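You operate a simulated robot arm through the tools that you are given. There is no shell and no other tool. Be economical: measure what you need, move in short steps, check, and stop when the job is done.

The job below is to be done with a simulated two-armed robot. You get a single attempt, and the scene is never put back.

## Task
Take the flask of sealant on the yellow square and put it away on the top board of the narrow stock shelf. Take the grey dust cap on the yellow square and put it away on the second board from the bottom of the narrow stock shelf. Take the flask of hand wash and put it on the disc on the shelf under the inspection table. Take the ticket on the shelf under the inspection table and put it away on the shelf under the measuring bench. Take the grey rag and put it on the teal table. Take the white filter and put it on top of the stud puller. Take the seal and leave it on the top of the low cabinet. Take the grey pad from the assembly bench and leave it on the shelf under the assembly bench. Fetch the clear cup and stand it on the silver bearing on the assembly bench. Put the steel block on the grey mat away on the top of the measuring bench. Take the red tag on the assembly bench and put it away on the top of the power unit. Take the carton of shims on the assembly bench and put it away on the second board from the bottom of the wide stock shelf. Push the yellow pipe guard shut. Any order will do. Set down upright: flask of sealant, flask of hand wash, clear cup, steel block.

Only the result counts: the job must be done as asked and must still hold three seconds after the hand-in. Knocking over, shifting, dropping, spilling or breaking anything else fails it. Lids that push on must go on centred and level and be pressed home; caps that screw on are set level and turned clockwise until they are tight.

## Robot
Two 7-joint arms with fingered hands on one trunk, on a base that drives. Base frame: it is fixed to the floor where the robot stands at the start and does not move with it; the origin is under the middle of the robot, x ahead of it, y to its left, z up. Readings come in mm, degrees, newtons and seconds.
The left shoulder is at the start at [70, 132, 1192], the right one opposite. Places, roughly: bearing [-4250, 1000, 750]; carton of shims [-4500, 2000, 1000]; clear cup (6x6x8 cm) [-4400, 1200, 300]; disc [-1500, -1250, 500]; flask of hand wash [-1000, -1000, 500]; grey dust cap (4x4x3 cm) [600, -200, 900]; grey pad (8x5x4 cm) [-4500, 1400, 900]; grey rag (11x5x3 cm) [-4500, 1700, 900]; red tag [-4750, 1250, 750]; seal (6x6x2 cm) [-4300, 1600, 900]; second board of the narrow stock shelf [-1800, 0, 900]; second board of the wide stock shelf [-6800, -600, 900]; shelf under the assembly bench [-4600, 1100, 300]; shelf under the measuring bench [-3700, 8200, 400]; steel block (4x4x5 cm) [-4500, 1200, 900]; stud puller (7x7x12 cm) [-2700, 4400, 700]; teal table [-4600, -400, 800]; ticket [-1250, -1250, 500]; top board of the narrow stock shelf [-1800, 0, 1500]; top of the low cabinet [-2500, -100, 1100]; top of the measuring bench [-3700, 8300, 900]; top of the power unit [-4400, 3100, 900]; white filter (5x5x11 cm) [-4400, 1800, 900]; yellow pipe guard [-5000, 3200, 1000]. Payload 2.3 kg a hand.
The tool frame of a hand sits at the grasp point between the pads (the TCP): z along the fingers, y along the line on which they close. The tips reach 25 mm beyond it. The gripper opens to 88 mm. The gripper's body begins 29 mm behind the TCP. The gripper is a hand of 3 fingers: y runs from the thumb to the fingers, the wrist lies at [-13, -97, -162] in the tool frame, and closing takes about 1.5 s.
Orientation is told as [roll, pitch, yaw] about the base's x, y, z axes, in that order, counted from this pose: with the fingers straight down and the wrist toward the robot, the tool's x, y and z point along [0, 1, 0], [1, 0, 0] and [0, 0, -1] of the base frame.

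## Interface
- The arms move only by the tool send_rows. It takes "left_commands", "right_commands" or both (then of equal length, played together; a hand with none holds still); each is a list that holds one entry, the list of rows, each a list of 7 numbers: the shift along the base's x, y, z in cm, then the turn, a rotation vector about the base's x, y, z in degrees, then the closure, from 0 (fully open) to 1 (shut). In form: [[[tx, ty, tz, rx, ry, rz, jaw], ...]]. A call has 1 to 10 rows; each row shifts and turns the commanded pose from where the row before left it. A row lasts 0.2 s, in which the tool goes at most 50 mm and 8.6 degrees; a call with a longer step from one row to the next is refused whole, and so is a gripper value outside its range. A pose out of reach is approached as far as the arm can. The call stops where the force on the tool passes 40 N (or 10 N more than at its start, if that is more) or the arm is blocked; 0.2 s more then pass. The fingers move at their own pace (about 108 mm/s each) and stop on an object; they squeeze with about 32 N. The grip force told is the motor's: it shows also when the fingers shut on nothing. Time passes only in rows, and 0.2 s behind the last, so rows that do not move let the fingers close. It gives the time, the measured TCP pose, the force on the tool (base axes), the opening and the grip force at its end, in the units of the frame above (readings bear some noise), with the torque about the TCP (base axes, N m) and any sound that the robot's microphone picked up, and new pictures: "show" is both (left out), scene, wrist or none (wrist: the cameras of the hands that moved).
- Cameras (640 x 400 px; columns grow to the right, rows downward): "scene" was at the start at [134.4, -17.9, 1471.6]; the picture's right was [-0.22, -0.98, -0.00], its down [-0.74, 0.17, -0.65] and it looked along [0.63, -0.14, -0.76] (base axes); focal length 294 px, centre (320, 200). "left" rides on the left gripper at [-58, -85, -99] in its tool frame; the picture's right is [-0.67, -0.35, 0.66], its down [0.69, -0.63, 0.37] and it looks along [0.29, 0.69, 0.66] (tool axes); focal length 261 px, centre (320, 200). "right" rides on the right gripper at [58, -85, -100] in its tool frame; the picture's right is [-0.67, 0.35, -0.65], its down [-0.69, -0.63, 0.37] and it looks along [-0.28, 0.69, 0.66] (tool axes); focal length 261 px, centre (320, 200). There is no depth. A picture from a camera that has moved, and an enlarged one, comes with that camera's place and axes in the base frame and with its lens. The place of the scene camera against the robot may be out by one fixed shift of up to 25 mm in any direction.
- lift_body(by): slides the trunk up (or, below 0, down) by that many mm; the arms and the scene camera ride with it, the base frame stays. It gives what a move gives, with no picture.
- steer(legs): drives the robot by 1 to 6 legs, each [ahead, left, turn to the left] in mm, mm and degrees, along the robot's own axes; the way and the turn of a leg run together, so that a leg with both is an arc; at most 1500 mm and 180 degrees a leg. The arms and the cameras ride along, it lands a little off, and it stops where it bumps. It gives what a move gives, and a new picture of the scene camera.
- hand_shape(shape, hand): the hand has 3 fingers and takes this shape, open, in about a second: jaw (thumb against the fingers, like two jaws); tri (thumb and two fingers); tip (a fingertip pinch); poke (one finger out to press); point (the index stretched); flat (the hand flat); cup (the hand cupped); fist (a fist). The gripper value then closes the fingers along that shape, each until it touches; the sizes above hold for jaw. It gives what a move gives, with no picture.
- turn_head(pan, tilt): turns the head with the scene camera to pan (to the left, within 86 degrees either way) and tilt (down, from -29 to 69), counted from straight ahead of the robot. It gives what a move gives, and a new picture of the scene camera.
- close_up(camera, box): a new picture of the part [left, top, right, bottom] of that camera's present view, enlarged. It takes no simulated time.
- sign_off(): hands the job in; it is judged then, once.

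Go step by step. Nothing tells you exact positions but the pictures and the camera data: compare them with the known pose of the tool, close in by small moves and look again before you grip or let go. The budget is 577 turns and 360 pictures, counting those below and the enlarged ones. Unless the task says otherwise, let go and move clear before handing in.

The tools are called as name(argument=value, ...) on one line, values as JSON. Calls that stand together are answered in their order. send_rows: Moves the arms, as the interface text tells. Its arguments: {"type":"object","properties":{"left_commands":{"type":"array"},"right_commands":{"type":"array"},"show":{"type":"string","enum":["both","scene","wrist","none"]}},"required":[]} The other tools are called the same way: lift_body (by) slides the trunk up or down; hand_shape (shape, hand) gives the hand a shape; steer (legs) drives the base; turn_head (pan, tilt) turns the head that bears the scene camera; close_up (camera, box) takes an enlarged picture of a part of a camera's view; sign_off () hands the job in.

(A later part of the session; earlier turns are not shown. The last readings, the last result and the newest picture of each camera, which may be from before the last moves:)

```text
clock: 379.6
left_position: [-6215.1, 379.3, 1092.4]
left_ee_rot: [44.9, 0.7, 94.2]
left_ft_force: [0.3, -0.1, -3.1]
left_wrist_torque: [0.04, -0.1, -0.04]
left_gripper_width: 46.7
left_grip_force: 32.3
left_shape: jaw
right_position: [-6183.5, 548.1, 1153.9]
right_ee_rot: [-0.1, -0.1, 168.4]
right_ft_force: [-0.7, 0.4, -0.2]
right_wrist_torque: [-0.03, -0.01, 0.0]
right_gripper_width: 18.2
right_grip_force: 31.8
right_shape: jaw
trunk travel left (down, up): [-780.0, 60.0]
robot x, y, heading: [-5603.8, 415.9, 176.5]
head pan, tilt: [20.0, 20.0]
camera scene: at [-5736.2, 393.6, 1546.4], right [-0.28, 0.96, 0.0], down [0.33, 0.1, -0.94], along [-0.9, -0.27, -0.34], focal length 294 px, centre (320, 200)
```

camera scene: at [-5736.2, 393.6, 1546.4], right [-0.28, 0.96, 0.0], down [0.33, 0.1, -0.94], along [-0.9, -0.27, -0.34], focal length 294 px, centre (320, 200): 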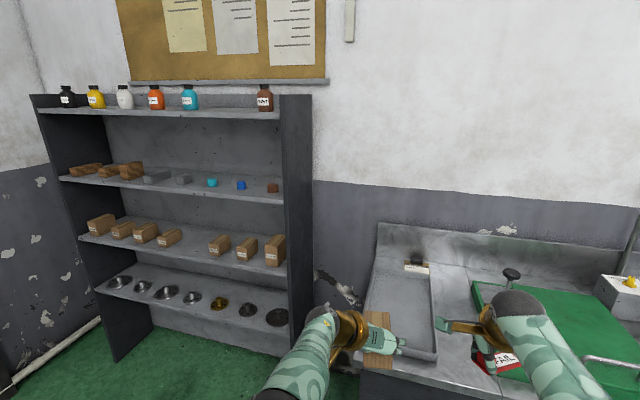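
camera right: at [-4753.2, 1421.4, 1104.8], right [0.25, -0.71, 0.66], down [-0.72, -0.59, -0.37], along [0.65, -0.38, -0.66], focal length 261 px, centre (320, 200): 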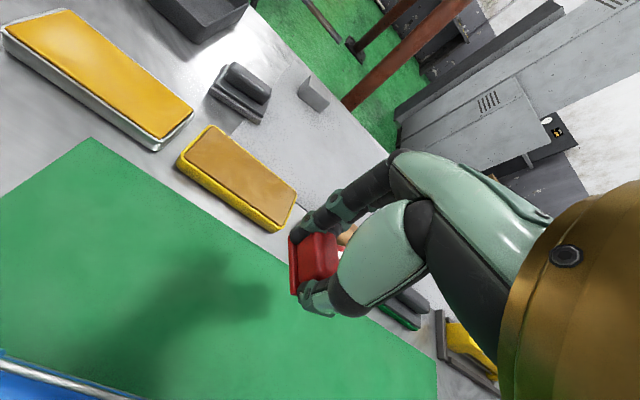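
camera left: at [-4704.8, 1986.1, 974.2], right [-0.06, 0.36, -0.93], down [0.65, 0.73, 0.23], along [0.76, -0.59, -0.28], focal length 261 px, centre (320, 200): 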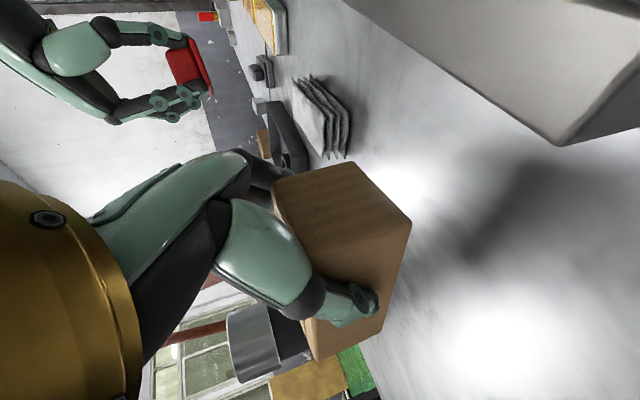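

The carton board is the second from the bottom, with a gap between the fourth and fifth cartons. I'll move in front of it.

steer(legs=[[0, 0, 3.4], [0, 760, 0]])

turn_head(pan=0, tilt=30)

```text
clock: 384.1
left_position: [-6215.3, -404.9, 1093.8]
left_ee_rot: [44.9, 0.8, 97.4]
left_ft_force: [0.1, 0.4, -3.0]
left_wrist_torque: [0.02, -0.08, 0.01]
left_gripper_width: 46.5
left_grip_force: 31.8
left_shape: jaw
right_position: [-6193.9, -235.1, 1153.8]
right_ee_rot: [0.0, -0.1, 171.6]
right_ft_force: [0.2, 0.1, -1.0]
right_wrist_torque: [0.0, -0.01, 0.02]
right_gripper_width: 18.2
right_grip_force: 31.7
right_shape: jaw
trunk travel left (down, up): [-780.0, 60.0]
robot x, y, heading: [-5602.6, -329.7, 179.5]
head pan, tilt: [20.0, 20.0]
camera scene: at [-5737.7, -364.5, 1546.5], right [-0.34, 0.94, 0.0], down [0.32, 0.11, -0.94], along [-0.88, -0.32, -0.34], focal length 294 px, centre (320, 200)
```

scene: 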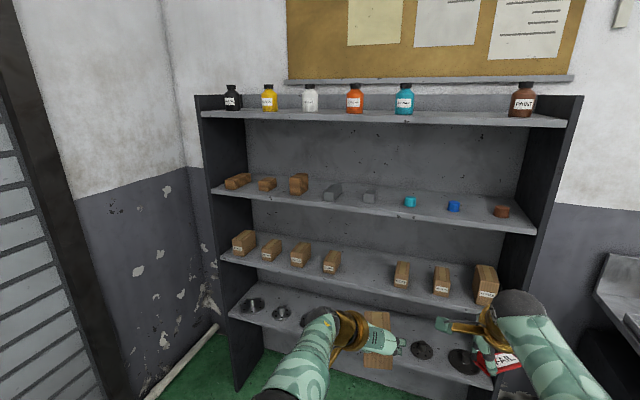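

```text
clock: 384.9
left_position: [-6215.0, -406.8, 1092.0]
left_ee_rot: [44.8, 0.7, 97.3]
left_ft_force: [0.3, 0.1, -2.8]
left_wrist_torque: [0.03, -0.03, 0.0]
left_gripper_width: 46.5
left_grip_force: 32.2
left_shape: jaw
right_position: [-6193.5, -235.4, 1154.7]
right_ee_rot: [-0.1, -0.1, 171.6]
right_ft_force: [0.7, -0.2, 0.1]
right_wrist_torque: [0.0, 0.0, 0.0]
right_gripper_width: 18.0
right_grip_force: 31.6
right_shape: jaw
trunk travel left (down, up): [-780.0, 60.0]
robot x, y, heading: [-5606.5, -331.5, 179.7]
head pan, tilt: [0.0, 30.0]
camera scene: at [-5740.4, -334.4, 1530.4], right [0.01, 1.0, 0.0], down [0.5, 0.0, -0.87], along [-0.87, 0.0, -0.5], focal length 294 px, centre (320, 200)
```

scene: 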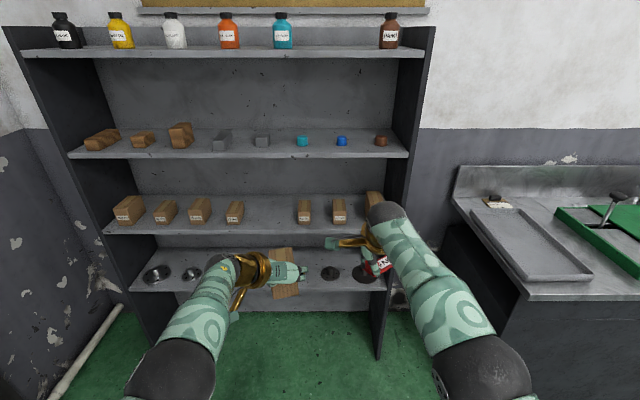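

The board's front is at about x=-6700, z≈866, and the gap centre is y≈-535. I'll pull the right hand back, straighten the carton, lower and approach.

send_rows(left_commands=[[[0, 0, 0, 0, 0, -7, 1], [0, 0, 0, 0, 0, 0, 1], [0, 0, 0, 0, 0, 0, 1], [0, 0, 0, 0, 0, 0, 1]]], right_commands=[[[3.5, 1.5, 0, 0, 0, 0, 1], [3.5, 1.5, 0, 0, 0, 0, 1], [3.5, 1.5, 0, 0, 0, 0, 1], [3.5, 1.5, 0, 0, 0, 0, 1]]], show="none")

lift_body(by=-140)

steer(legs=[[0, 128, 0.3], [400, 0, 0]])

close_up(camera="left", box=[0, 0, 640, 400])

```text
clock: 385.9
left_position: [-6213.6, -406.6, 1093.1]
left_ee_rot: [45.0, 0.7, 90.4]
left_ft_force: [-0.7, 0.7, -2.5]
left_wrist_torque: [-0.01, -0.05, 0.01]
left_gripper_width: 46.5
left_grip_force: 31.7
left_shape: jaw
right_position: [-6051.4, -175.2, 1156.9]
right_ee_rot: [-0.1, -0.4, 171.5]
right_ft_force: [0.5, -0.1, -0.2]
right_wrist_torque: [-0.02, 0.04, 0.0]
right_gripper_width: 17.9
right_grip_force: 31.6
right_shape: jaw
trunk travel left (down, up): [-780.0, 60.0]
robot x, y, heading: [-5607.8, -332.2, 179.5]
head pan, tilt: [0.0, 30.0]
```

```text
clock: 387.6
left_position: [-6213.8, -405.8, 953.2]
left_ee_rot: [44.9, 0.7, 90.5]
left_ft_force: [-0.3, 0.3, -2.7]
left_wrist_torque: [0.04, -0.06, 0.01]
left_gripper_width: 46.5
left_grip_force: 32.5
left_shape: jaw
right_position: [-6052.1, -177.4, 1015.4]
right_ee_rot: [-0.1, 0.0, 171.6]
right_ft_force: [0.4, 0.1, 0.4]
right_wrist_torque: [0.02, 0.01, 0.01]
right_gripper_width: 17.7
right_grip_force: 31.7
right_shape: jaw
trunk travel left (down, up): [-640.0, 200.0]
robot x, y, heading: [-5604.2, -333.0, 179.8]
head pan, tilt: [0.0, 30.0]
```

```text
clock: 390.9
left_position: [-6613.9, -537.6, 953.9]
left_ee_rot: [44.8, 0.7, 90.7]
left_ft_force: [0.3, 0.3, -3.3]
left_wrist_torque: [0.03, -0.07, -0.01]
left_gripper_width: 46.3
left_grip_force: 32.0
left_shape: jaw
right_position: [-6452.0, -306.8, 1016.0]
right_ee_rot: [0.0, -0.1, 171.9]
right_ft_force: [-0.2, 0.3, -0.6]
right_wrist_torque: [-0.04, 0.01, 0.0]
right_gripper_width: 17.7
right_grip_force: 32.4
right_shape: jaw
trunk travel left (down, up): [-640.0, 200.0]
robot x, y, heading: [-6005.5, -463.6, 180.0]
head pan, tilt: [0.0, 30.0]
camera scene: at [-6139.3, -462.7, 1390.5], right [0.0, 1.0, 0.0], down [0.5, 0.0, -0.87], along [-0.87, 0.0, -0.5], focal length 294 px, centre (320, 200)
```

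scene: 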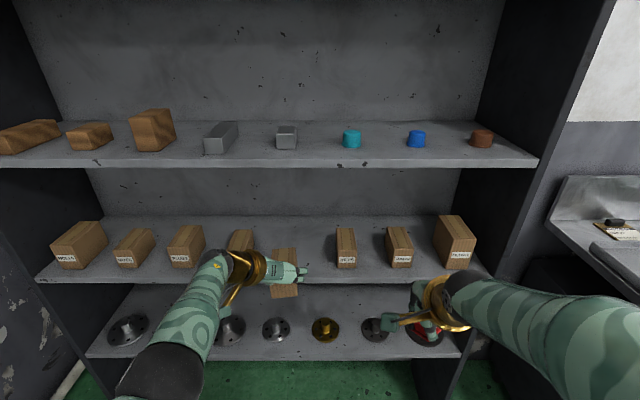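

```text
1.00 times, centred on (320, 200) of left
camera zoom: at [-6501.5, -620.1, 985.2], right [0.02, -0.36, -0.93], down [-0.74, -0.64, 0.23], along [-0.68, 0.68, -0.28], focal length 261 px, centre (320, 200)
```

zoom: 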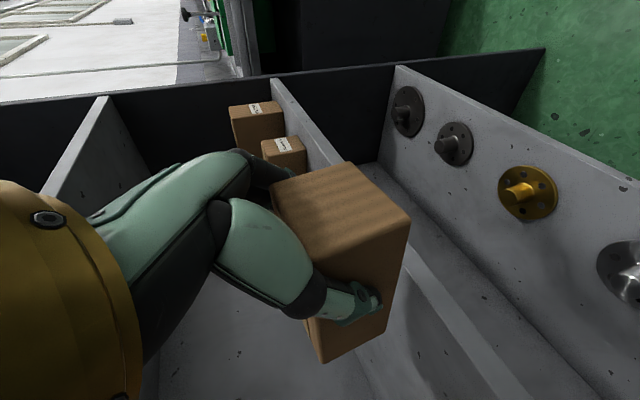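

Lined up with the gap. I'll drive 122 mm further in.

steer(legs=[[122, 0, 0]])

send_rows(left_commands=[[[0, 0, -1, 0, 0, 0, 1], [0, 0, -1, 0, 0, 0, 1], [0, 0, -1, 0, 0, 0, 1], [0, 0, 0, 0, 0, 0, 1]]], show="wrist")

```text
clock: 392.2
left_position: [-6734.2, -535.6, 954.4]
left_ee_rot: [44.9, 0.7, 90.7]
left_ft_force: [0.5, -0.2, -1.9]
left_wrist_torque: [0.0, -0.08, -0.02]
left_gripper_width: 46.2
left_grip_force: 32.5
left_shape: jaw
right_position: [-6573.5, -307.2, 1016.2]
right_ee_rot: [0.0, -0.2, 172.0]
right_ft_force: [0.7, 0.9, -0.6]
right_wrist_torque: [-0.01, 0.03, 0.01]
right_gripper_width: 17.5
right_grip_force: 32.0
right_shape: jaw
trunk travel left (down, up): [-640.0, 200.0]
robot x, y, heading: [-6128.2, -456.8, 179.8]
head pan, tilt: [0.0, 30.0]
camera scene: at [-6259.6, -462.5, 1390.7], right [0.0, 1.0, 0.0], down [0.5, 0.0, -0.87], along [-0.87, 0.0, -0.5], focal length 294 px, centre (320, 200)
```

scene: 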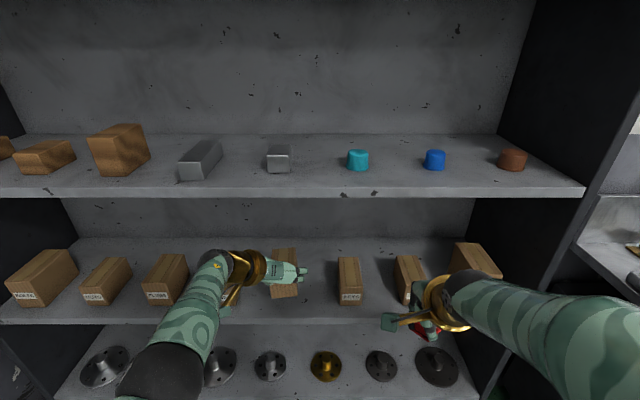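

```text
clock: 393.2
left_position: [-6735.5, -537.3, 924.2]
left_ee_rot: [44.9, 0.7, 90.7]
left_ft_force: [-0.4, 0.2, -2.0]
left_wrist_torque: [0.01, -0.08, 0.0]
left_gripper_width: 46.5
left_grip_force: 32.2
left_shape: jaw
right_position: [-6575.1, -306.7, 1016.6]
right_ee_rot: [-0.2, -0.1, 171.9]
right_ft_force: [-0.3, -0.3, -0.7]
right_wrist_torque: [-0.01, 0.03, 0.0]
right_gripper_width: 17.8
right_grip_force: 32.5
right_shape: jaw
trunk travel left (down, up): [-640.0, 200.0]
robot x, y, heading: [-6127.4, -463.4, 180.0]
head pan, tilt: [0.0, 30.0]
camera left: at [-6622.6, -619.7, 954.8], right [0.02, -0.36, -0.93], down [-0.74, -0.64, 0.23], along [-0.68, 0.68, -0.28], focal length 261 px, centre (320, 200)
```

left: 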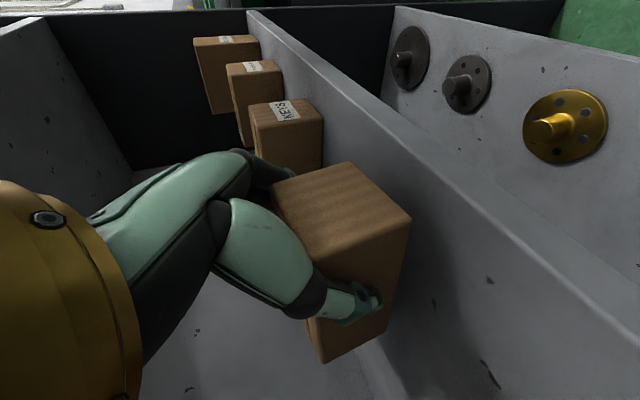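

Close above the board. I'll lower in small steps, watching the force.

send_rows(left_commands=[[[0, 0, -0.5, 0, 0, 0, 1], [0, 0, -0.4, 0, 0, 0, 1], [0, 0, 0, 0, 0, 0, 1]]], show="none")

send_rows(left_commands=[[[0, 0, -0.4, 0, 0, 0, 1], [0, 0, 0, 0, 0, 0, 1]]], show="none")

send_rows(left_commands=[[[0, 0, -0.3, 0, 0, 0, 1], [0, 0, 0, 0, 0, 0, 1]]], show="none")

```text
clock: 394.0
left_position: [-6735.2, -536.4, 914.0]
left_ee_rot: [44.8, 0.7, 90.7]
left_ft_force: [-0.4, -0.4, -3.2]
left_wrist_torque: [-0.01, -0.06, -0.01]
left_gripper_width: 46.5
left_grip_force: 32.4
left_shape: jaw
right_position: [-6574.4, -307.0, 1015.4]
right_ee_rot: [-0.1, -0.2, 172.0]
right_ft_force: [0.2, 0.6, -0.5]
right_wrist_torque: [-0.03, 0.0, -0.02]
right_gripper_width: 17.9
right_grip_force: 31.6
right_shape: jaw
trunk travel left (down, up): [-640.0, 200.0]
robot x, y, heading: [-6127.3, -460.5, 180.1]
head pan, tilt: [0.0, 30.0]
```

```text
clock: 394.6
left_position: [-6735.2, -536.1, 911.4]
left_ee_rot: [44.8, 0.7, 90.7]
left_ft_force: [-0.3, -0.2, -0.9]
left_wrist_torque: [-0.04, 0.03, -0.02]
left_gripper_width: 46.4
left_grip_force: 32.1
left_shape: jaw
right_position: [-6574.5, -305.9, 1015.7]
right_ee_rot: [-0.1, -0.2, 171.9]
right_ft_force: [0.3, -0.1, -0.5]
right_wrist_torque: [-0.04, -0.02, 0.01]
right_gripper_width: 17.8
right_grip_force: 31.7
right_shape: jaw
trunk travel left (down, up): [-640.0, 200.0]
robot x, y, heading: [-6127.5, -464.1, 179.8]
head pan, tilt: [0.0, 30.0]
```

```text
clock: 395.2
left_position: [-6735.4, -536.3, 908.3]
left_ee_rot: [44.9, 0.7, 90.7]
left_ft_force: [1.4, 1.1, 0.4]
left_wrist_torque: [-0.08, 0.14, -0.02]
left_gripper_width: 46.5
left_grip_force: 32.1
left_shape: jaw
right_position: [-6573.5, -305.9, 1016.9]
right_ee_rot: [-0.1, -0.2, 172.0]
right_ft_force: [-1.1, 0.1, -0.1]
right_wrist_torque: [-0.03, -0.03, 0.01]
right_gripper_width: 17.6
right_grip_force: 31.9
right_shape: jaw
trunk travel left (down, up): [-640.0, 200.0]
robot x, y, heading: [-6129.3, -462.9, 179.9]
head pan, tilt: [0.0, 30.0]
```

send_rows(left_commands=[[[0, 0, -0.3, 0, 0, 0, 1], [0, 0, 0, 0, 0, 0, 1]]], show="wrist")

```text
clock: 395.8
left_position: [-6734.4, -536.2, 905.7]
left_ee_rot: [45.0, 0.8, 90.6]
left_ft_force: [0.9, 1.0, 3.1]
left_wrist_torque: [-0.18, 0.14, 0.08]
left_gripper_width: 46.7
left_grip_force: 32.3
left_shape: jaw
right_position: [-6573.8, -306.4, 1016.5]
right_ee_rot: [0.1, -0.1, 171.9]
right_ft_force: [0.2, -0.3, -0.7]
right_wrist_torque: [-0.01, 0.0, -0.02]
right_gripper_width: 17.6
right_grip_force: 31.6
right_shape: jaw
trunk travel left (down, up): [-640.0, 200.0]
robot x, y, heading: [-6128.7, -464.4, 179.8]
head pan, tilt: [0.0, 30.0]
camera left: at [-6621.7, -619.6, 936.7], right [0.01, -0.36, -0.93], down [-0.74, -0.64, 0.23], along [-0.68, 0.68, -0.27], focal length 261 px, centre (320, 200)
```

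left: 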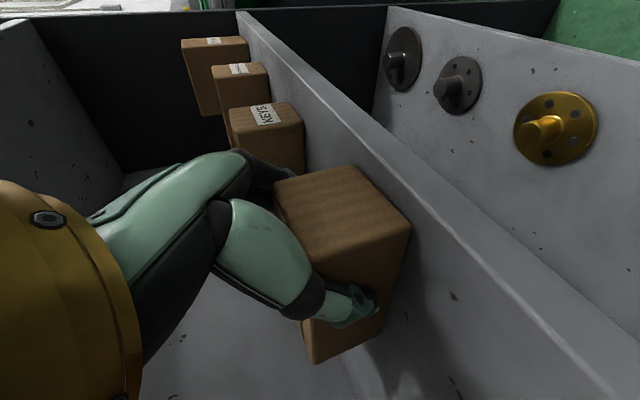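

send_rows(left_commands=[[[0, 0, -0.3, 0, 0, 0, 1], [0, 0, 0, 0, 0, 0, 0.6], [0, 0, 0, 0, 0, 0, 0.2], [0, 0, 0, 0, 0, 0, 0], [1.5, 0, 1.5, 0, 0, 0, 0], [2.1, 0, 2.1, 0, 0, 0, 0], [3, 0, 2.5, 0, 0, 0, 0], [3, 0, 1, 0, 0, 0, 0]]], show="both")

```text
clock: 397.6
left_position: [-6639.4, -540.1, 973.2]
left_ee_rot: [44.8, 0.7, 90.9]
left_ft_force: [-0.4, 0.1, 0.0]
left_wrist_torque: [-0.02, -0.01, -0.02]
left_gripper_width: 87.7
left_grip_force: 0.0
left_shape: jaw
right_position: [-6574.5, -306.0, 1017.5]
right_ee_rot: [-0.1, -0.2, 171.9]
right_ft_force: [0.3, -0.4, -0.7]
right_wrist_torque: [0.03, 0.0, 0.01]
right_gripper_width: 13.9
right_grip_force: 31.9
right_shape: jaw
trunk travel left (down, up): [-640.0, 200.0]
robot x, y, heading: [-6129.9, -462.4, 180.3]
head pan, tilt: [0.0, 30.0]
camera scene: at [-6259.5, -462.6, 1390.6], right [0.0, 1.0, 0.0], down [0.5, 0.0, -0.87], along [-0.87, 0.0, -0.5], focal length 294 px, centre (320, 200)
camera left: at [-6527.3, -622.9, 1004.1], right [0.02, -0.36, -0.93], down [-0.73, -0.64, 0.23], along [-0.68, 0.68, -0.28], focal length 261 px, centre (320, 200)
```

scene: 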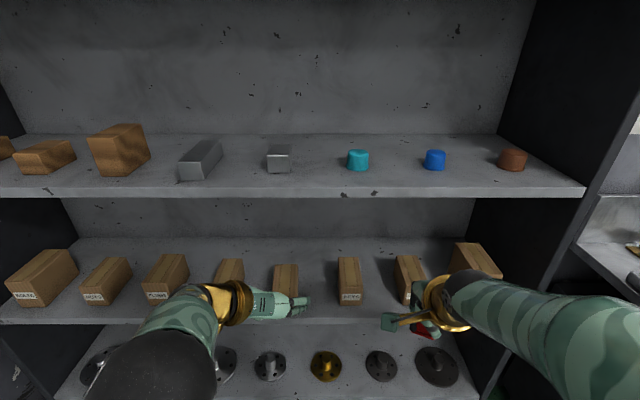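
left: 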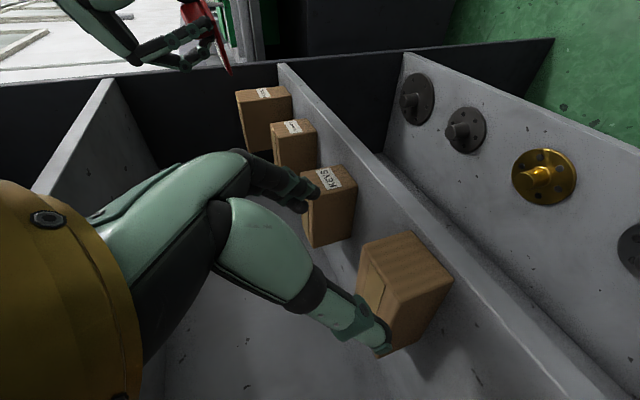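

The carton is placed (seven done). The tag grip reads 13.9 mm and falling, so I'll look at it at once.

close_up(camera="right", box=[160, 120, 480, 360])

```text
1.67 times, centred on (320, 240) of right
camera zoom: at [-6496.3, -376.5, 1115.3], right [-0.25, 0.71, 0.66], down [0.72, 0.59, -0.37], along [-0.65, 0.38, -0.66], focal length 434 px, centre (320, 133)
```

zoom: 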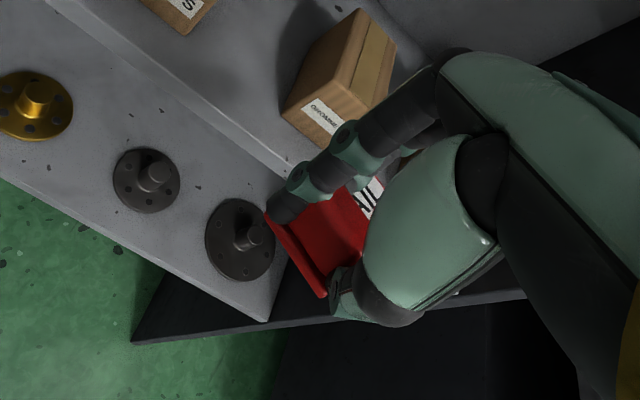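

The tag is pivoting in the fingertips. I'll set it down on the near sink bench (front at about x=-6347, y>344) and regrip it.

steer(legs=[[-160, 0, 0]])

steer(legs=[[0, -700, 0]])

close_up(camera="right", box=[0, 0, 640, 400])

```text
clock: 399.0
left_position: [-6485.5, -540.2, 972.1]
left_ee_rot: [44.8, 0.6, 91.0]
left_ft_force: [-0.3, -0.7, -0.6]
left_wrist_torque: [0.0, -0.04, 0.03]
left_gripper_width: 88.1
left_grip_force: 0.0
left_shape: jaw
right_position: [-6419.9, -308.1, 1015.2]
right_ee_rot: [0.0, 0.1, 172.1]
right_ft_force: [0.3, 0.6, -0.7]
right_wrist_torque: [-0.02, 0.01, 0.01]
right_gripper_width: 13.9
right_grip_force: 31.6
right_shape: jaw
trunk travel left (down, up): [-640.0, 200.0]
robot x, y, heading: [-5971.9, -458.9, -179.9]
head pan, tilt: [0.0, 30.0]
camera scene: at [-6106.1, -462.5, 1390.2], right [0.0, 1.0, 0.0], down [0.5, 0.0, -0.86], along [-0.86, 0.0, -0.5], focal length 294 px, centre (320, 200)
```

scene: 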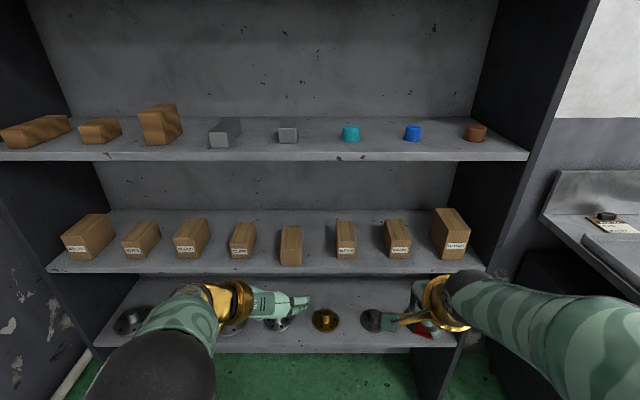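

```text
clock: 402.9
left_position: [-6483.2, 164.8, 973.8]
left_ee_rot: [44.9, 0.5, 90.7]
left_ft_force: [0.0, -0.2, -0.7]
left_wrist_torque: [-0.01, 0.01, 0.03]
left_gripper_width: 87.6
left_grip_force: 0.1
left_shape: jaw
right_position: [-6415.3, 398.4, 1017.1]
right_ee_rot: [-0.1, -0.2, 171.8]
right_ft_force: [-0.4, -0.9, -0.2]
right_wrist_torque: [-0.02, 0.01, 0.01]
right_gripper_width: 13.8
right_grip_force: 32.2
right_shape: jaw
trunk travel left (down, up): [-640.0, 200.0]
robot x, y, heading: [-5968.6, 243.5, 179.8]
head pan, tilt: [0.0, 30.0]
camera scene: at [-6102.5, 241.3, 1390.5], right [0.0, 1.0, 0.0], down [0.5, 0.0, -0.87], along [-0.87, 0.0, -0.5], focal length 294 px, centre (320, 200)
```

scene: 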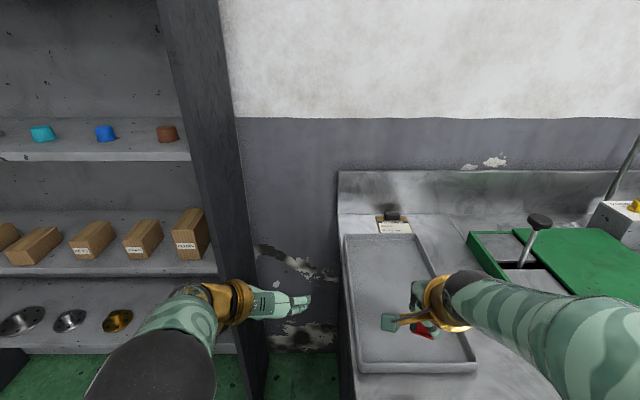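

```text
1.00 times, centred on (320, 200) of right
camera zoom: at [-6338.7, 328.3, 1115.0], right [-0.25, 0.71, 0.66], down [0.72, 0.59, -0.37], along [-0.65, 0.38, -0.66], focal length 261 px, centre (320, 200)
```

zoom: 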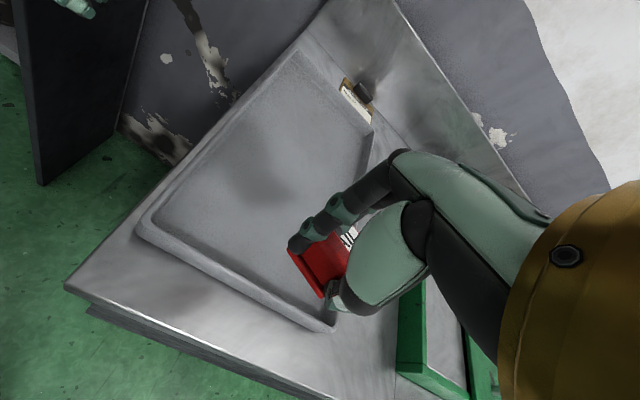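

I'll set it into the middle of the flat tray.

send_rows(right_commands=[[[-2, -1.5, -2, 0, 0, 0, 1], [-2, -1.5, -2, 0, 0, 0, 1], [-1, -1.5, -2, 0, 0, 0, 1], [0, 0, -2, 0, 0, 0, 1], [0, 0, -2, 0, 0, 0, 1]]], show="both")

```text
clock: 404.1
left_position: [-6484.9, 165.2, 972.5]
left_ee_rot: [44.8, 0.4, 90.9]
left_ft_force: [0.3, -0.8, -0.3]
left_wrist_torque: [-0.03, -0.05, 0.0]
left_gripper_width: 87.8
left_grip_force: 0.0
left_shape: jaw
right_position: [-6466.6, 352.8, 917.2]
right_ee_rot: [-0.1, -0.2, 171.7]
right_ft_force: [-0.3, 0.0, -0.1]
right_wrist_torque: [-0.02, 0.01, 0.0]
right_gripper_width: 13.5
right_grip_force: 32.0
right_shape: jaw
trunk travel left (down, up): [-640.0, 200.0]
robot x, y, heading: [-5969.5, 244.5, 179.5]
head pan, tilt: [0.0, 30.0]
camera scene: at [-6103.2, 242.1, 1390.5], right [0.0, 1.0, 0.0], down [0.5, 0.0, -0.87], along [-0.87, 0.0, -0.5], focal length 294 px, centre (320, 200)
camera right: at [-6389.5, 282.7, 1015.5], right [-0.25, 0.71, 0.66], down [0.72, 0.59, -0.37], along [-0.65, 0.38, -0.66], focal length 261 px, centre (320, 200)
```

scene: 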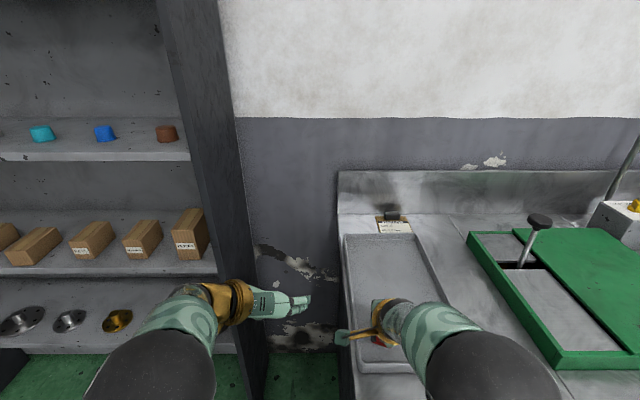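
right: 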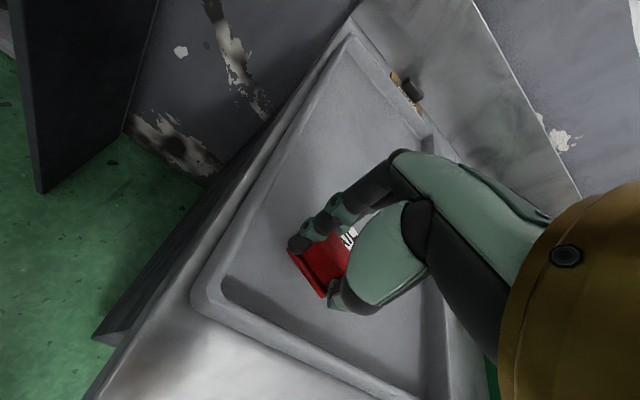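

send_rows(right_commands=[[[0, 0, -0.8, 0, 0, 0, 1], [0, 0, -0.6, 0, 0, 0, 1], [0, 0, -0.5, 0, 0, 0, 1], [0, 0, 0, 0, 0, 0, 1]]], show="none")

send_rows(right_commands=[[[0, 0, -0.5, 0, 0, 0, 1], [0, 0, -0.5, 0, 0, 0, 1], [0, 0, 0, 0, 0, 0, 1]]], show="wrist")

```text
clock: 405.1
left_position: [-6483.5, 164.4, 974.5]
left_ee_rot: [44.9, 0.5, 90.8]
left_ft_force: [-0.1, -0.5, -0.7]
left_wrist_torque: [-0.01, 0.0, 0.03]
left_gripper_width: 88.0
left_grip_force: 0.1
left_shape: jaw
right_position: [-6465.4, 351.2, 898.4]
right_ee_rot: [-0.1, -0.3, 171.8]
right_ft_force: [-2.4, -1.0, 4.7]
right_wrist_torque: [0.13, 0.35, 0.07]
right_gripper_width: 14.5
right_grip_force: 32.3
right_shape: jaw
trunk travel left (down, up): [-640.0, 200.0]
robot x, y, heading: [-5974.2, 244.2, 179.8]
head pan, tilt: [0.0, 30.0]
```

```text
clock: 406.0
left_position: [-6479.9, 163.7, 974.8]
left_ee_rot: [45.0, 0.4, 91.0]
left_ft_force: [-0.1, 0.3, 0.0]
left_wrist_torque: [0.0, -0.02, 0.0]
left_gripper_width: 88.4
left_grip_force: 0.0
left_shape: jaw
right_position: [-6466.4, 352.1, 893.5]
right_ee_rot: [0.0, -1.4, 171.7]
right_ft_force: [1.6, -0.9, 14.7]
right_wrist_torque: [0.09, 0.31, -0.04]
right_gripper_width: 14.7
right_grip_force: 31.6
right_shape: jaw
trunk travel left (down, up): [-640.0, 200.0]
robot x, y, heading: [-5970.6, 240.2, 179.6]
head pan, tilt: [0.0, 30.0]
stopped in row 3 (right hand): the force on the tool passed its limit (the readings are from after the stop); the commanded pose is now the measured one
camera right: at [-6387.5, 282.9, 991.0], right [-0.23, 0.71, 0.66], down [0.71, 0.59, -0.38], along [-0.66, 0.38, -0.64], focal length 261 px, centre (320, 200)
```

right: 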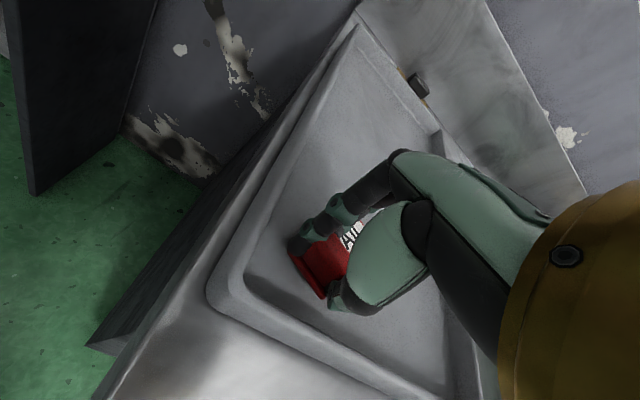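

Contact. I'll open and rise to see how the tag lies.

send_rows(right_commands=[[[0, 0, 0.2, 0, 0, 0, 0.6], [0, 0, 0, 0, 0, 0, 0.3], [0, 0, 0, 0, 0, 0, 0.3], [0, 0, 2, 0, 0, 0, 0.3], [0, 0, 3, 0, 0, 0, 0.3], [0, 0, 3, 0, 0, 0, 0.3]]], show="none")

close_up(camera="right", box=[160, 150, 480, 350])

close_up(camera="scene", box=[320, 230, 520, 380])

```text
clock: 407.4
left_position: [-6484.6, 165.8, 973.5]
left_ee_rot: [45.0, 0.5, 90.7]
left_ft_force: [-0.2, 0.0, 0.3]
left_wrist_torque: [-0.02, 0.0, 0.01]
left_gripper_width: 87.9
left_grip_force: 0.0
left_shape: jaw
right_position: [-6465.4, 354.4, 972.1]
right_ee_rot: [0.1, -0.9, 171.7]
right_ft_force: [0.2, -0.4, -0.5]
right_wrist_torque: [-0.01, 0.02, 0.02]
right_gripper_width: 61.4
right_grip_force: 0.0
right_shape: jaw
trunk travel left (down, up): [-640.0, 200.0]
robot x, y, heading: [-5969.7, 242.0, 179.8]
head pan, tilt: [0.0, 30.0]
```

```text
2.00 times, centred on (320, 250) of right
camera zoom: at [-6388.3, 284.3, 1070.8], right [-0.24, 0.71, 0.66], down [0.72, 0.59, -0.38], along [-0.66, 0.38, -0.65], focal length 521 px, centre (320, 100)
```

zoom: 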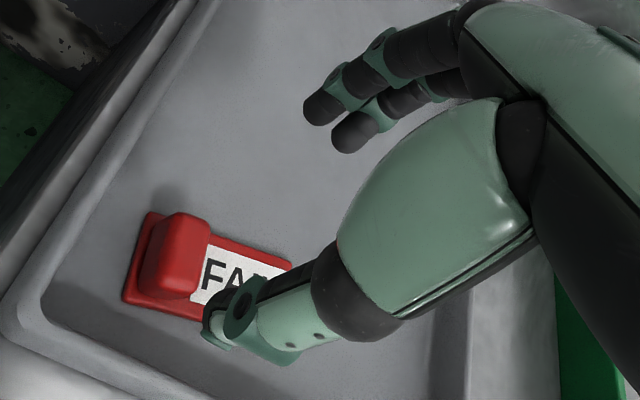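

```text
2.67 times, centred on (420, 305) of scene
camera zoom: at [-6102.0, 241.9, 1390.6], right [0.0, 1.0, 0.0], down [0.5, 0.0, -0.87], along [-0.87, 0.0, -0.5], focal length 784 px, centre (53, -80)
```

zoom: 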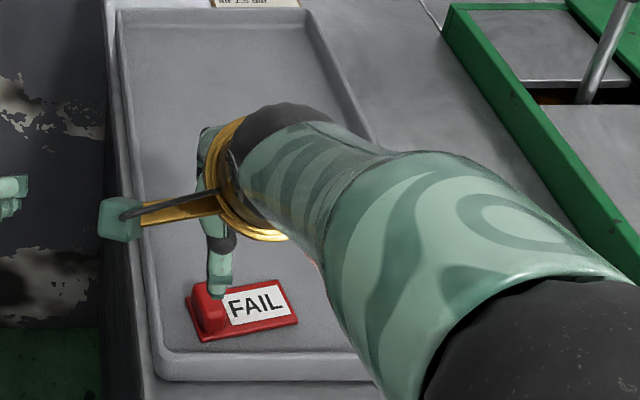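

The tag lies flat in the tray. I'll regrip it with the left hand across the handle's flat faces, which is steadier. I'll move the right hand up and shift the robot right.

send_rows(right_commands=[[[0, 0, 3, 0, 0, 0, 0.3], [1, 1, 3, 0, 0, 0, 0], [1, 2, 3, 0, 0, 0, 0]]], left_commands=[[[2, 0, 1, 0, 0, 0, 0.3], [3, 0, 1, 0, 0, 0, 0.54], [3, 0, 0, 0, 0, 0, 0.54]]], show="none")

steer(legs=[[0, -150, 0]])

send_rows(left_commands=[[[0, 2, 0, 0, 0, 0, 0.54], [0, 2, 0, 0, 0, 0, 0.54], [0, 0.5, -1, 0, 0, 0, 0.54], [0, 0, -2, 0, 0, 0, 0.54]]], show="both")

```text
clock: 408.2
left_position: [-6401.4, 160.8, 997.3]
left_ee_rot: [45.0, -0.4, 91.3]
left_ft_force: [0.6, -0.1, -0.1]
left_wrist_torque: [0.0, 0.02, 0.0]
left_gripper_width: 41.0
left_grip_force: 0.1
left_shape: jaw
right_position: [-6445.8, 386.0, 1063.9]
right_ee_rot: [0.2, -0.9, 171.8]
right_ft_force: [-0.3, 0.5, 0.1]
right_wrist_torque: [-0.01, 0.03, 0.01]
right_gripper_width: 87.7
right_grip_force: 0.1
right_shape: jaw
trunk travel left (down, up): [-640.0, 200.0]
robot x, y, heading: [-5968.6, 245.0, 179.9]
head pan, tilt: [0.0, 30.0]
```

```text
clock: 409.6
left_position: [-6402.5, 308.7, 996.3]
left_ee_rot: [44.9, -0.4, 91.1]
left_ft_force: [-0.5, 0.1, 0.1]
left_wrist_torque: [-0.01, 0.02, 0.02]
left_gripper_width: 40.7
left_grip_force: 0.1
left_shape: jaw
right_position: [-6445.8, 530.9, 1062.0]
right_ee_rot: [0.0, -0.8, 171.7]
right_ft_force: [0.1, -0.2, 0.0]
right_wrist_torque: [0.04, 0.02, 0.01]
right_gripper_width: 87.8
right_grip_force: 0.1
right_shape: jaw
trunk travel left (down, up): [-640.0, 200.0]
robot x, y, heading: [-5969.4, 392.4, 179.3]
head pan, tilt: [0.0, 30.0]
camera scene: at [-6102.0, 387.3, 1390.5], right [0.0, 1.0, 0.0], down [0.5, 0.0, -0.87], along [-0.87, 0.0, -0.5], focal length 294 px, centre (320, 200)
```

scene: 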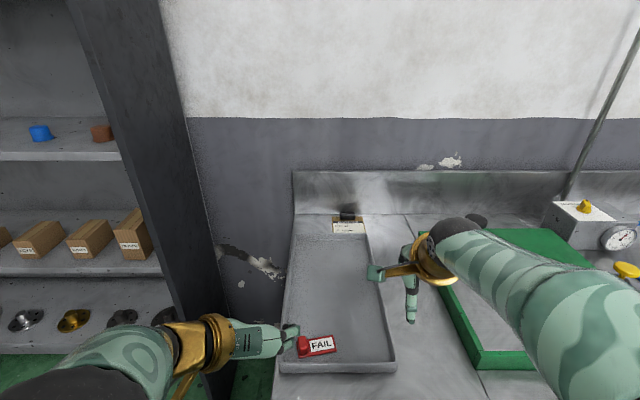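

```text
clock: 410.6
left_position: [-6405.1, 355.4, 972.7]
left_ee_rot: [45.5, -1.7, 91.7]
left_ft_force: [-0.1, 0.6, 0.0]
left_wrist_torque: [0.01, 0.01, -0.01]
left_gripper_width: 40.6
left_grip_force: 0.2
left_shape: jaw
right_position: [-6447.5, 531.1, 1061.5]
right_ee_rot: [0.0, -0.8, 171.7]
right_ft_force: [1.1, -0.4, 0.4]
right_wrist_torque: [0.02, -0.02, 0.0]
right_gripper_width: 87.8
right_grip_force: 0.0
right_shape: jaw
trunk travel left (down, up): [-640.0, 200.0]
robot x, y, heading: [-5969.4, 390.7, 179.8]
head pan, tilt: [0.0, 30.0]
camera scene: at [-6102.6, 389.5, 1390.5], right [0.0, 1.0, 0.0], down [0.5, 0.0, -0.87], along [-0.87, 0.0, -0.5], focal length 294 px, centre (320, 200)
camera left: at [-6290.9, 271.9, 999.1], right [0.01, -0.32, -0.95], down [-0.72, -0.66, 0.21], along [-0.69, 0.68, -0.24], focal length 261 px, centre (320, 200)
```

scene: 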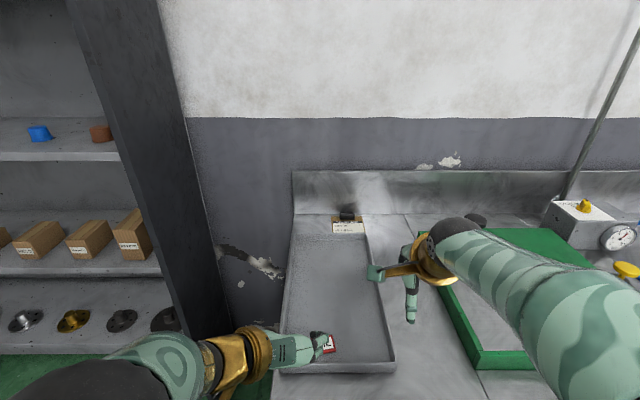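
left: 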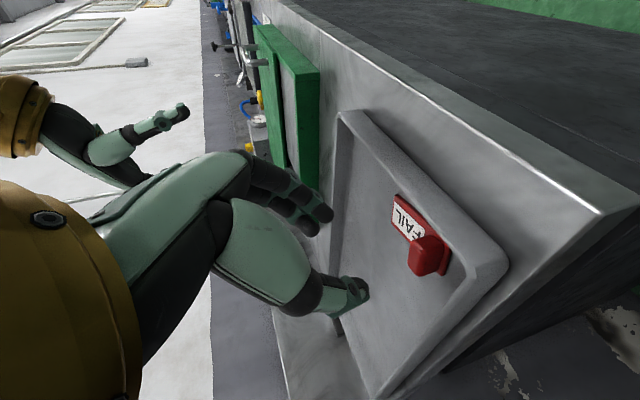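

send_rows(left_commands=[[[-0.3, 0.2, -2.4, 0, 0, 0, 0.54], [-0.6, 0.2, -2.4, 0, 0, 0, 0.54], [-1.2, 0, -1.2, 0, 0, 0, 0.54]]], show="wrist")

```text
clock: 411.4
left_position: [-6424.3, 358.1, 905.3]
left_ee_rot: [45.0, -0.1, 91.2]
left_ft_force: [-0.2, -0.3, 3.6]
left_wrist_torque: [0.1, 0.02, -0.01]
left_gripper_width: 40.8
left_grip_force: 0.0
left_shape: jaw
right_position: [-6446.4, 532.3, 1061.4]
right_ee_rot: [0.1, -0.9, 171.7]
right_ft_force: [0.4, -0.5, 0.4]
right_wrist_torque: [-0.01, 0.01, 0.02]
right_gripper_width: 87.6
right_grip_force: 0.1
right_shape: jaw
trunk travel left (down, up): [-640.0, 200.0]
robot x, y, heading: [-5971.7, 392.1, 179.7]
head pan, tilt: [0.0, 30.0]
camera left: at [-6310.0, 275.7, 935.0], right [0.02, -0.35, -0.94], down [-0.73, -0.64, 0.22], along [-0.68, 0.68, -0.26], focal length 261 px, centre (320, 200)
```

left: 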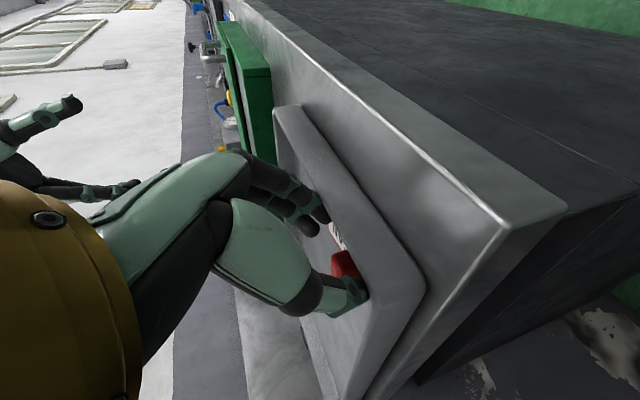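

send_rows(left_commands=[[[-0.6, 0, 0.8, 0, 0, 0, 0.54], [-1.6, 0, 0, 0, 0, 0, 0.54], [0, 0, -1.0, 0, 0, 0, 0.54], [0, 0, -0.6, 0, 0, 0, 0.54]]], show="wrist")

```text
clock: 412.4
left_position: [-6443.6, 359.2, 898.4]
left_ee_rot: [44.9, -0.3, 91.0]
left_ft_force: [0.9, 0.3, 0.7]
left_wrist_torque: [0.01, 0.01, -0.02]
left_gripper_width: 40.8
left_grip_force: 0.1
left_shape: jaw
right_position: [-6445.8, 531.4, 1062.3]
right_ee_rot: [0.1, -0.8, 171.8]
right_ft_force: [-0.7, -0.5, -0.7]
right_wrist_torque: [-0.01, 0.03, -0.01]
right_gripper_width: 87.9
right_grip_force: 0.1
right_shape: jaw
trunk travel left (down, up): [-640.0, 200.0]
robot x, y, heading: [-5969.7, 392.3, 179.8]
head pan, tilt: [0.0, 30.0]
camera left: at [-6331.3, 276.1, 927.8], right [0.02, -0.34, -0.94], down [-0.73, -0.65, 0.22], along [-0.68, 0.68, -0.26], focal length 261 px, centre (320, 200)
```

left: 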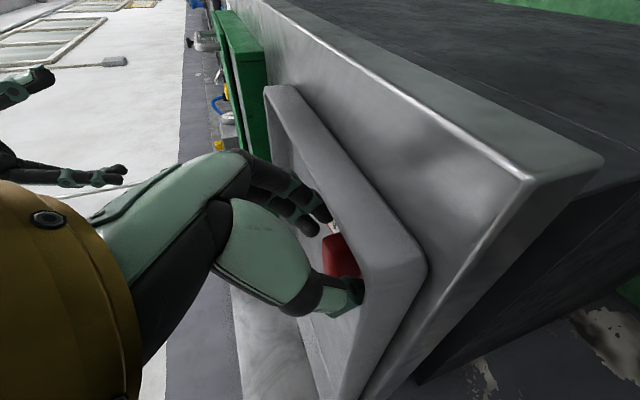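

send_rows(left_commands=[[[-0.5, 0, -0.5, 0, 0, 0, 0.54], [-0.2, 0, -0.4, 0, 0, 0, 0.54], [0, 0, 0, 0, 0, 0, 0.8], [0, 0, 0, 0, 0, 0, 1], [0, 0, 0, 0, 0, 0, 1], [0, 0, 0, 0, 0, 0, 1]]], show="wrist")

```text
clock: 413.8
left_position: [-6450.4, 358.8, 892.3]
left_ee_rot: [45.2, -0.4, 91.3]
left_ft_force: [-1.7, -3.7, 18.4]
left_wrist_torque: [0.13, 0.31, 0.04]
left_gripper_width: 17.6
left_grip_force: 31.9
left_shape: jaw
right_position: [-6443.5, 531.9, 1062.9]
right_ee_rot: [0.0, -1.0, 171.6]
right_ft_force: [-0.6, -0.5, -0.3]
right_wrist_torque: [0.0, 0.04, 0.02]
right_gripper_width: 87.9
right_grip_force: 0.1
right_shape: jaw
trunk travel left (down, up): [-640.0, 200.0]
robot x, y, heading: [-5967.1, 388.4, 179.7]
head pan, tilt: [0.0, 30.0]
camera left: at [-6336.8, 275.6, 920.5], right [0.01, -0.34, -0.94], down [-0.73, -0.65, 0.22], along [-0.68, 0.68, -0.26], focal length 261 px, centre (320, 200)
```

left: 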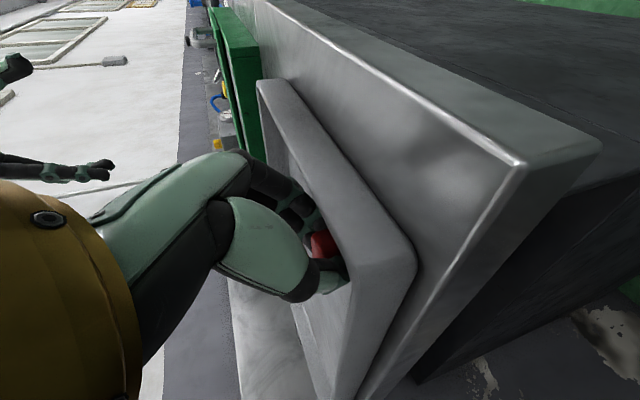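

Gripped at 17.6 mm. I'll lift and check.

send_rows(left_commands=[[[0, 0, 1, 0, 0, 0, 1], [0, 0, 2, 0, 0, 0, 1], [0, 0, 3, 0, 0, 0, 1], [0, 0, 4, 0, 0, 0, 1]]], show="both")

```text
clock: 414.8
left_position: [-6450.9, 359.1, 987.5]
left_ee_rot: [44.8, -0.3, 91.0]
left_ft_force: [0.5, -0.2, 0.1]
left_wrist_torque: [0.02, 0.0, 0.02]
left_gripper_width: 16.4
left_grip_force: 32.1
left_shape: jaw
right_position: [-6444.4, 531.7, 1061.9]
right_ee_rot: [0.0, -0.9, 171.6]
right_ft_force: [0.2, 0.6, -0.9]
right_wrist_torque: [0.01, 0.01, 0.01]
right_gripper_width: 87.6
right_grip_force: 0.1
right_shape: jaw
trunk travel left (down, up): [-640.0, 200.0]
robot x, y, heading: [-5970.5, 393.7, 179.8]
head pan, tilt: [0.0, 30.0]
camera scene: at [-6100.9, 390.0, 1390.6], right [0.0, 1.0, 0.0], down [0.5, 0.0, -0.87], along [-0.87, 0.0, -0.5], focal length 294 px, centre (320, 200)
camera left: at [-6338.3, 276.4, 1018.1], right [0.02, -0.34, -0.94], down [-0.73, -0.65, 0.22], along [-0.68, 0.68, -0.26], focal length 261 px, centre (320, 200)
```

scene: 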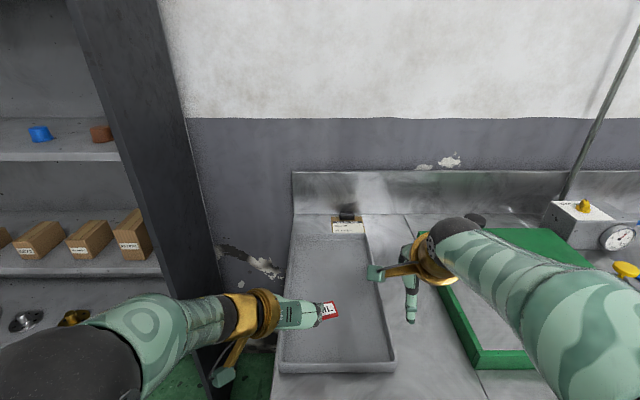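
left: 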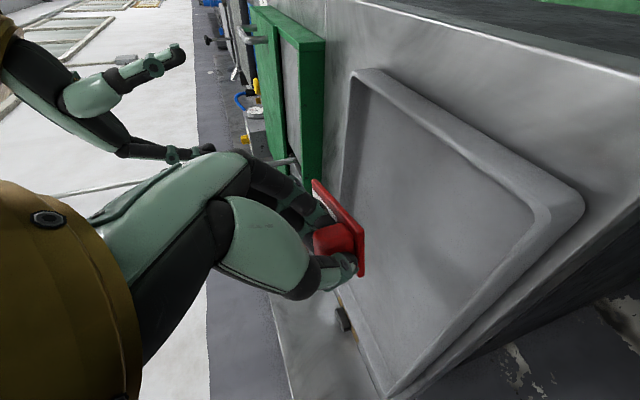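

The tag is firmly held now. I'll return around the y≈5250 end, keeping heading 180, to the front of the power unit.

lift_body(by=120)

steer(legs=[[-450, 0, 0], [0, -1450, 0], [0, -1450, 0], [0, -1450, 0], [0, -480, 0]])

```text
clock: 416.3
left_position: [-6452.9, 358.2, 1109.2]
left_ee_rot: [44.9, -0.4, 91.1]
left_ft_force: [0.4, -0.5, -0.9]
left_wrist_torque: [0.0, 0.0, -0.02]
left_gripper_width: 16.6
left_grip_force: 32.2
left_shape: jaw
right_position: [-6446.6, 532.2, 1181.0]
right_ee_rot: [0.0, -0.8, 171.7]
right_ft_force: [-0.8, 0.3, 0.9]
right_wrist_torque: [0.03, -0.02, 0.01]
right_gripper_width: 87.8
right_grip_force: 0.0
right_shape: jaw
trunk travel left (down, up): [-760.0, 80.0]
robot x, y, heading: [-5968.7, 386.7, 179.6]
head pan, tilt: [0.0, 30.0]
```

```text
clock: 441.9
left_position: [-5999.5, 5200.1, 1108.9]
left_ee_rot: [44.8, -0.4, 91.2]
left_ft_force: [-0.1, -0.6, -0.3]
left_wrist_torque: [0.0, -0.03, 0.0]
left_gripper_width: 16.5
left_grip_force: 32.2
left_shape: jaw
right_position: [-5993.7, 5374.3, 1182.3]
right_ee_rot: [0.0, -0.9, 171.7]
right_ft_force: [0.0, -1.0, -0.4]
right_wrist_torque: [0.01, 0.02, 0.01]
right_gripper_width: 87.6
right_grip_force: 0.1
right_shape: jaw
trunk travel left (down, up): [-760.0, 80.0]
robot x, y, heading: [-5517.6, 5233.6, 179.7]
head pan, tilt: [0.0, 30.0]
camera scene: at [-5649.0, 5231.1, 1510.5], right [0.0, 1.0, 0.0], down [0.5, 0.0, -0.87], along [-0.87, 0.0, -0.5], focal length 294 px, centre (320, 200)
```

scene: 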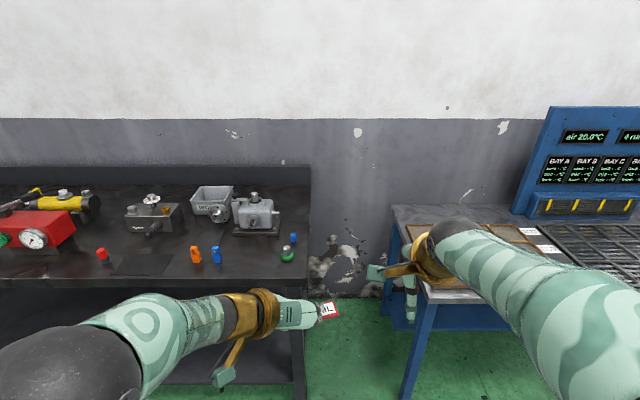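

steer(legs=[[-1400, 0, 0], [-440, 0, 0], [0, 1200, 0], [0, 900, 0.3]])

turn_head(pan=0, tilt=40)

```text
clock: 461.3
left_position: [-4203.9, 3070.0, 1108.4]
left_ee_rot: [44.9, -0.4, 90.0]
left_ft_force: [-0.2, 0.8, -0.2]
left_wrist_torque: [-0.02, -0.02, 0.02]
left_gripper_width: 16.3
left_grip_force: 32.0
left_shape: jaw
right_position: [-4194.0, 3242.8, 1182.6]
right_ee_rot: [0.1, -0.8, 170.4]
right_ft_force: [-1.3, 0.1, -0.1]
right_wrist_torque: [0.0, -0.01, 0.0]
right_gripper_width: 87.8
right_grip_force: 0.1
right_shape: jaw
trunk travel left (down, up): [-760.0, 80.0]
robot x, y, heading: [-3721.4, 3089.0, 178.5]
head pan, tilt: [0.0, 30.0]
camera scene: at [-3853.1, 3093.9, 1510.5], right [0.03, 1.0, 0.0], down [0.5, -0.01, -0.87], along [-0.87, 0.02, -0.5], focal length 294 px, centre (320, 200)
```

scene: 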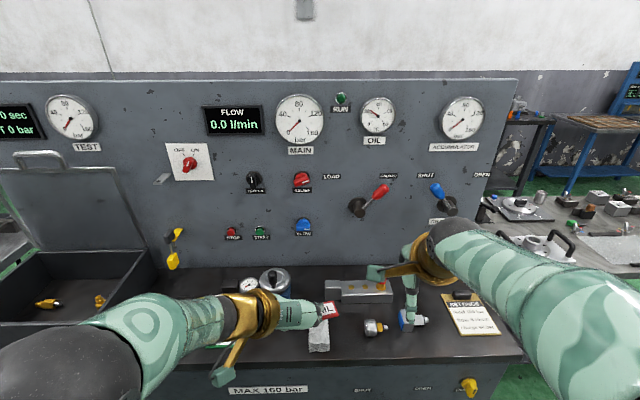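

```text
clock: 462.0
left_position: [-4203.3, 3068.8, 1107.6]
left_ee_rot: [44.9, -0.5, 89.9]
left_ft_force: [0.6, 0.1, 0.4]
left_wrist_torque: [-0.01, -0.03, 0.01]
left_gripper_width: 16.6
left_grip_force: 31.9
left_shape: jaw
right_position: [-4194.6, 3242.4, 1182.4]
right_ee_rot: [-0.1, -0.8, 170.3]
right_ft_force: [0.7, 0.8, 0.8]
right_wrist_torque: [0.03, -0.01, 0.03]
right_gripper_width: 87.6
right_grip_force: 0.2
right_shape: jaw
trunk travel left (down, up): [-760.0, 80.0]
robot x, y, heading: [-3721.5, 3090.5, 178.4]
head pan, tilt: [0.0, 40.0]
camera scene: at [-3847.7, 3092.6, 1495.2], right [0.03, 1.0, 0.0], down [0.64, -0.02, -0.77], along [-0.77, 0.02, -0.64], focal length 294 px, centre (320, 200)
```

scene: 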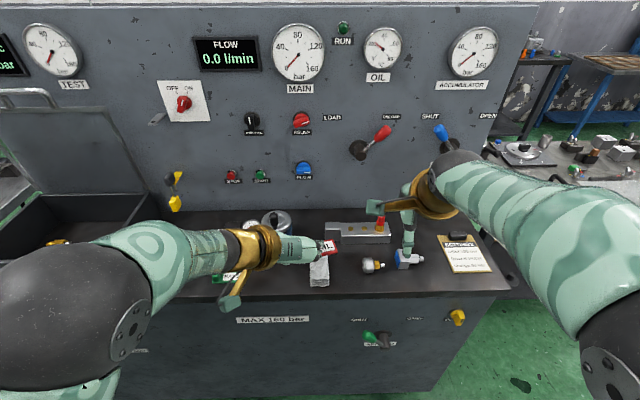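

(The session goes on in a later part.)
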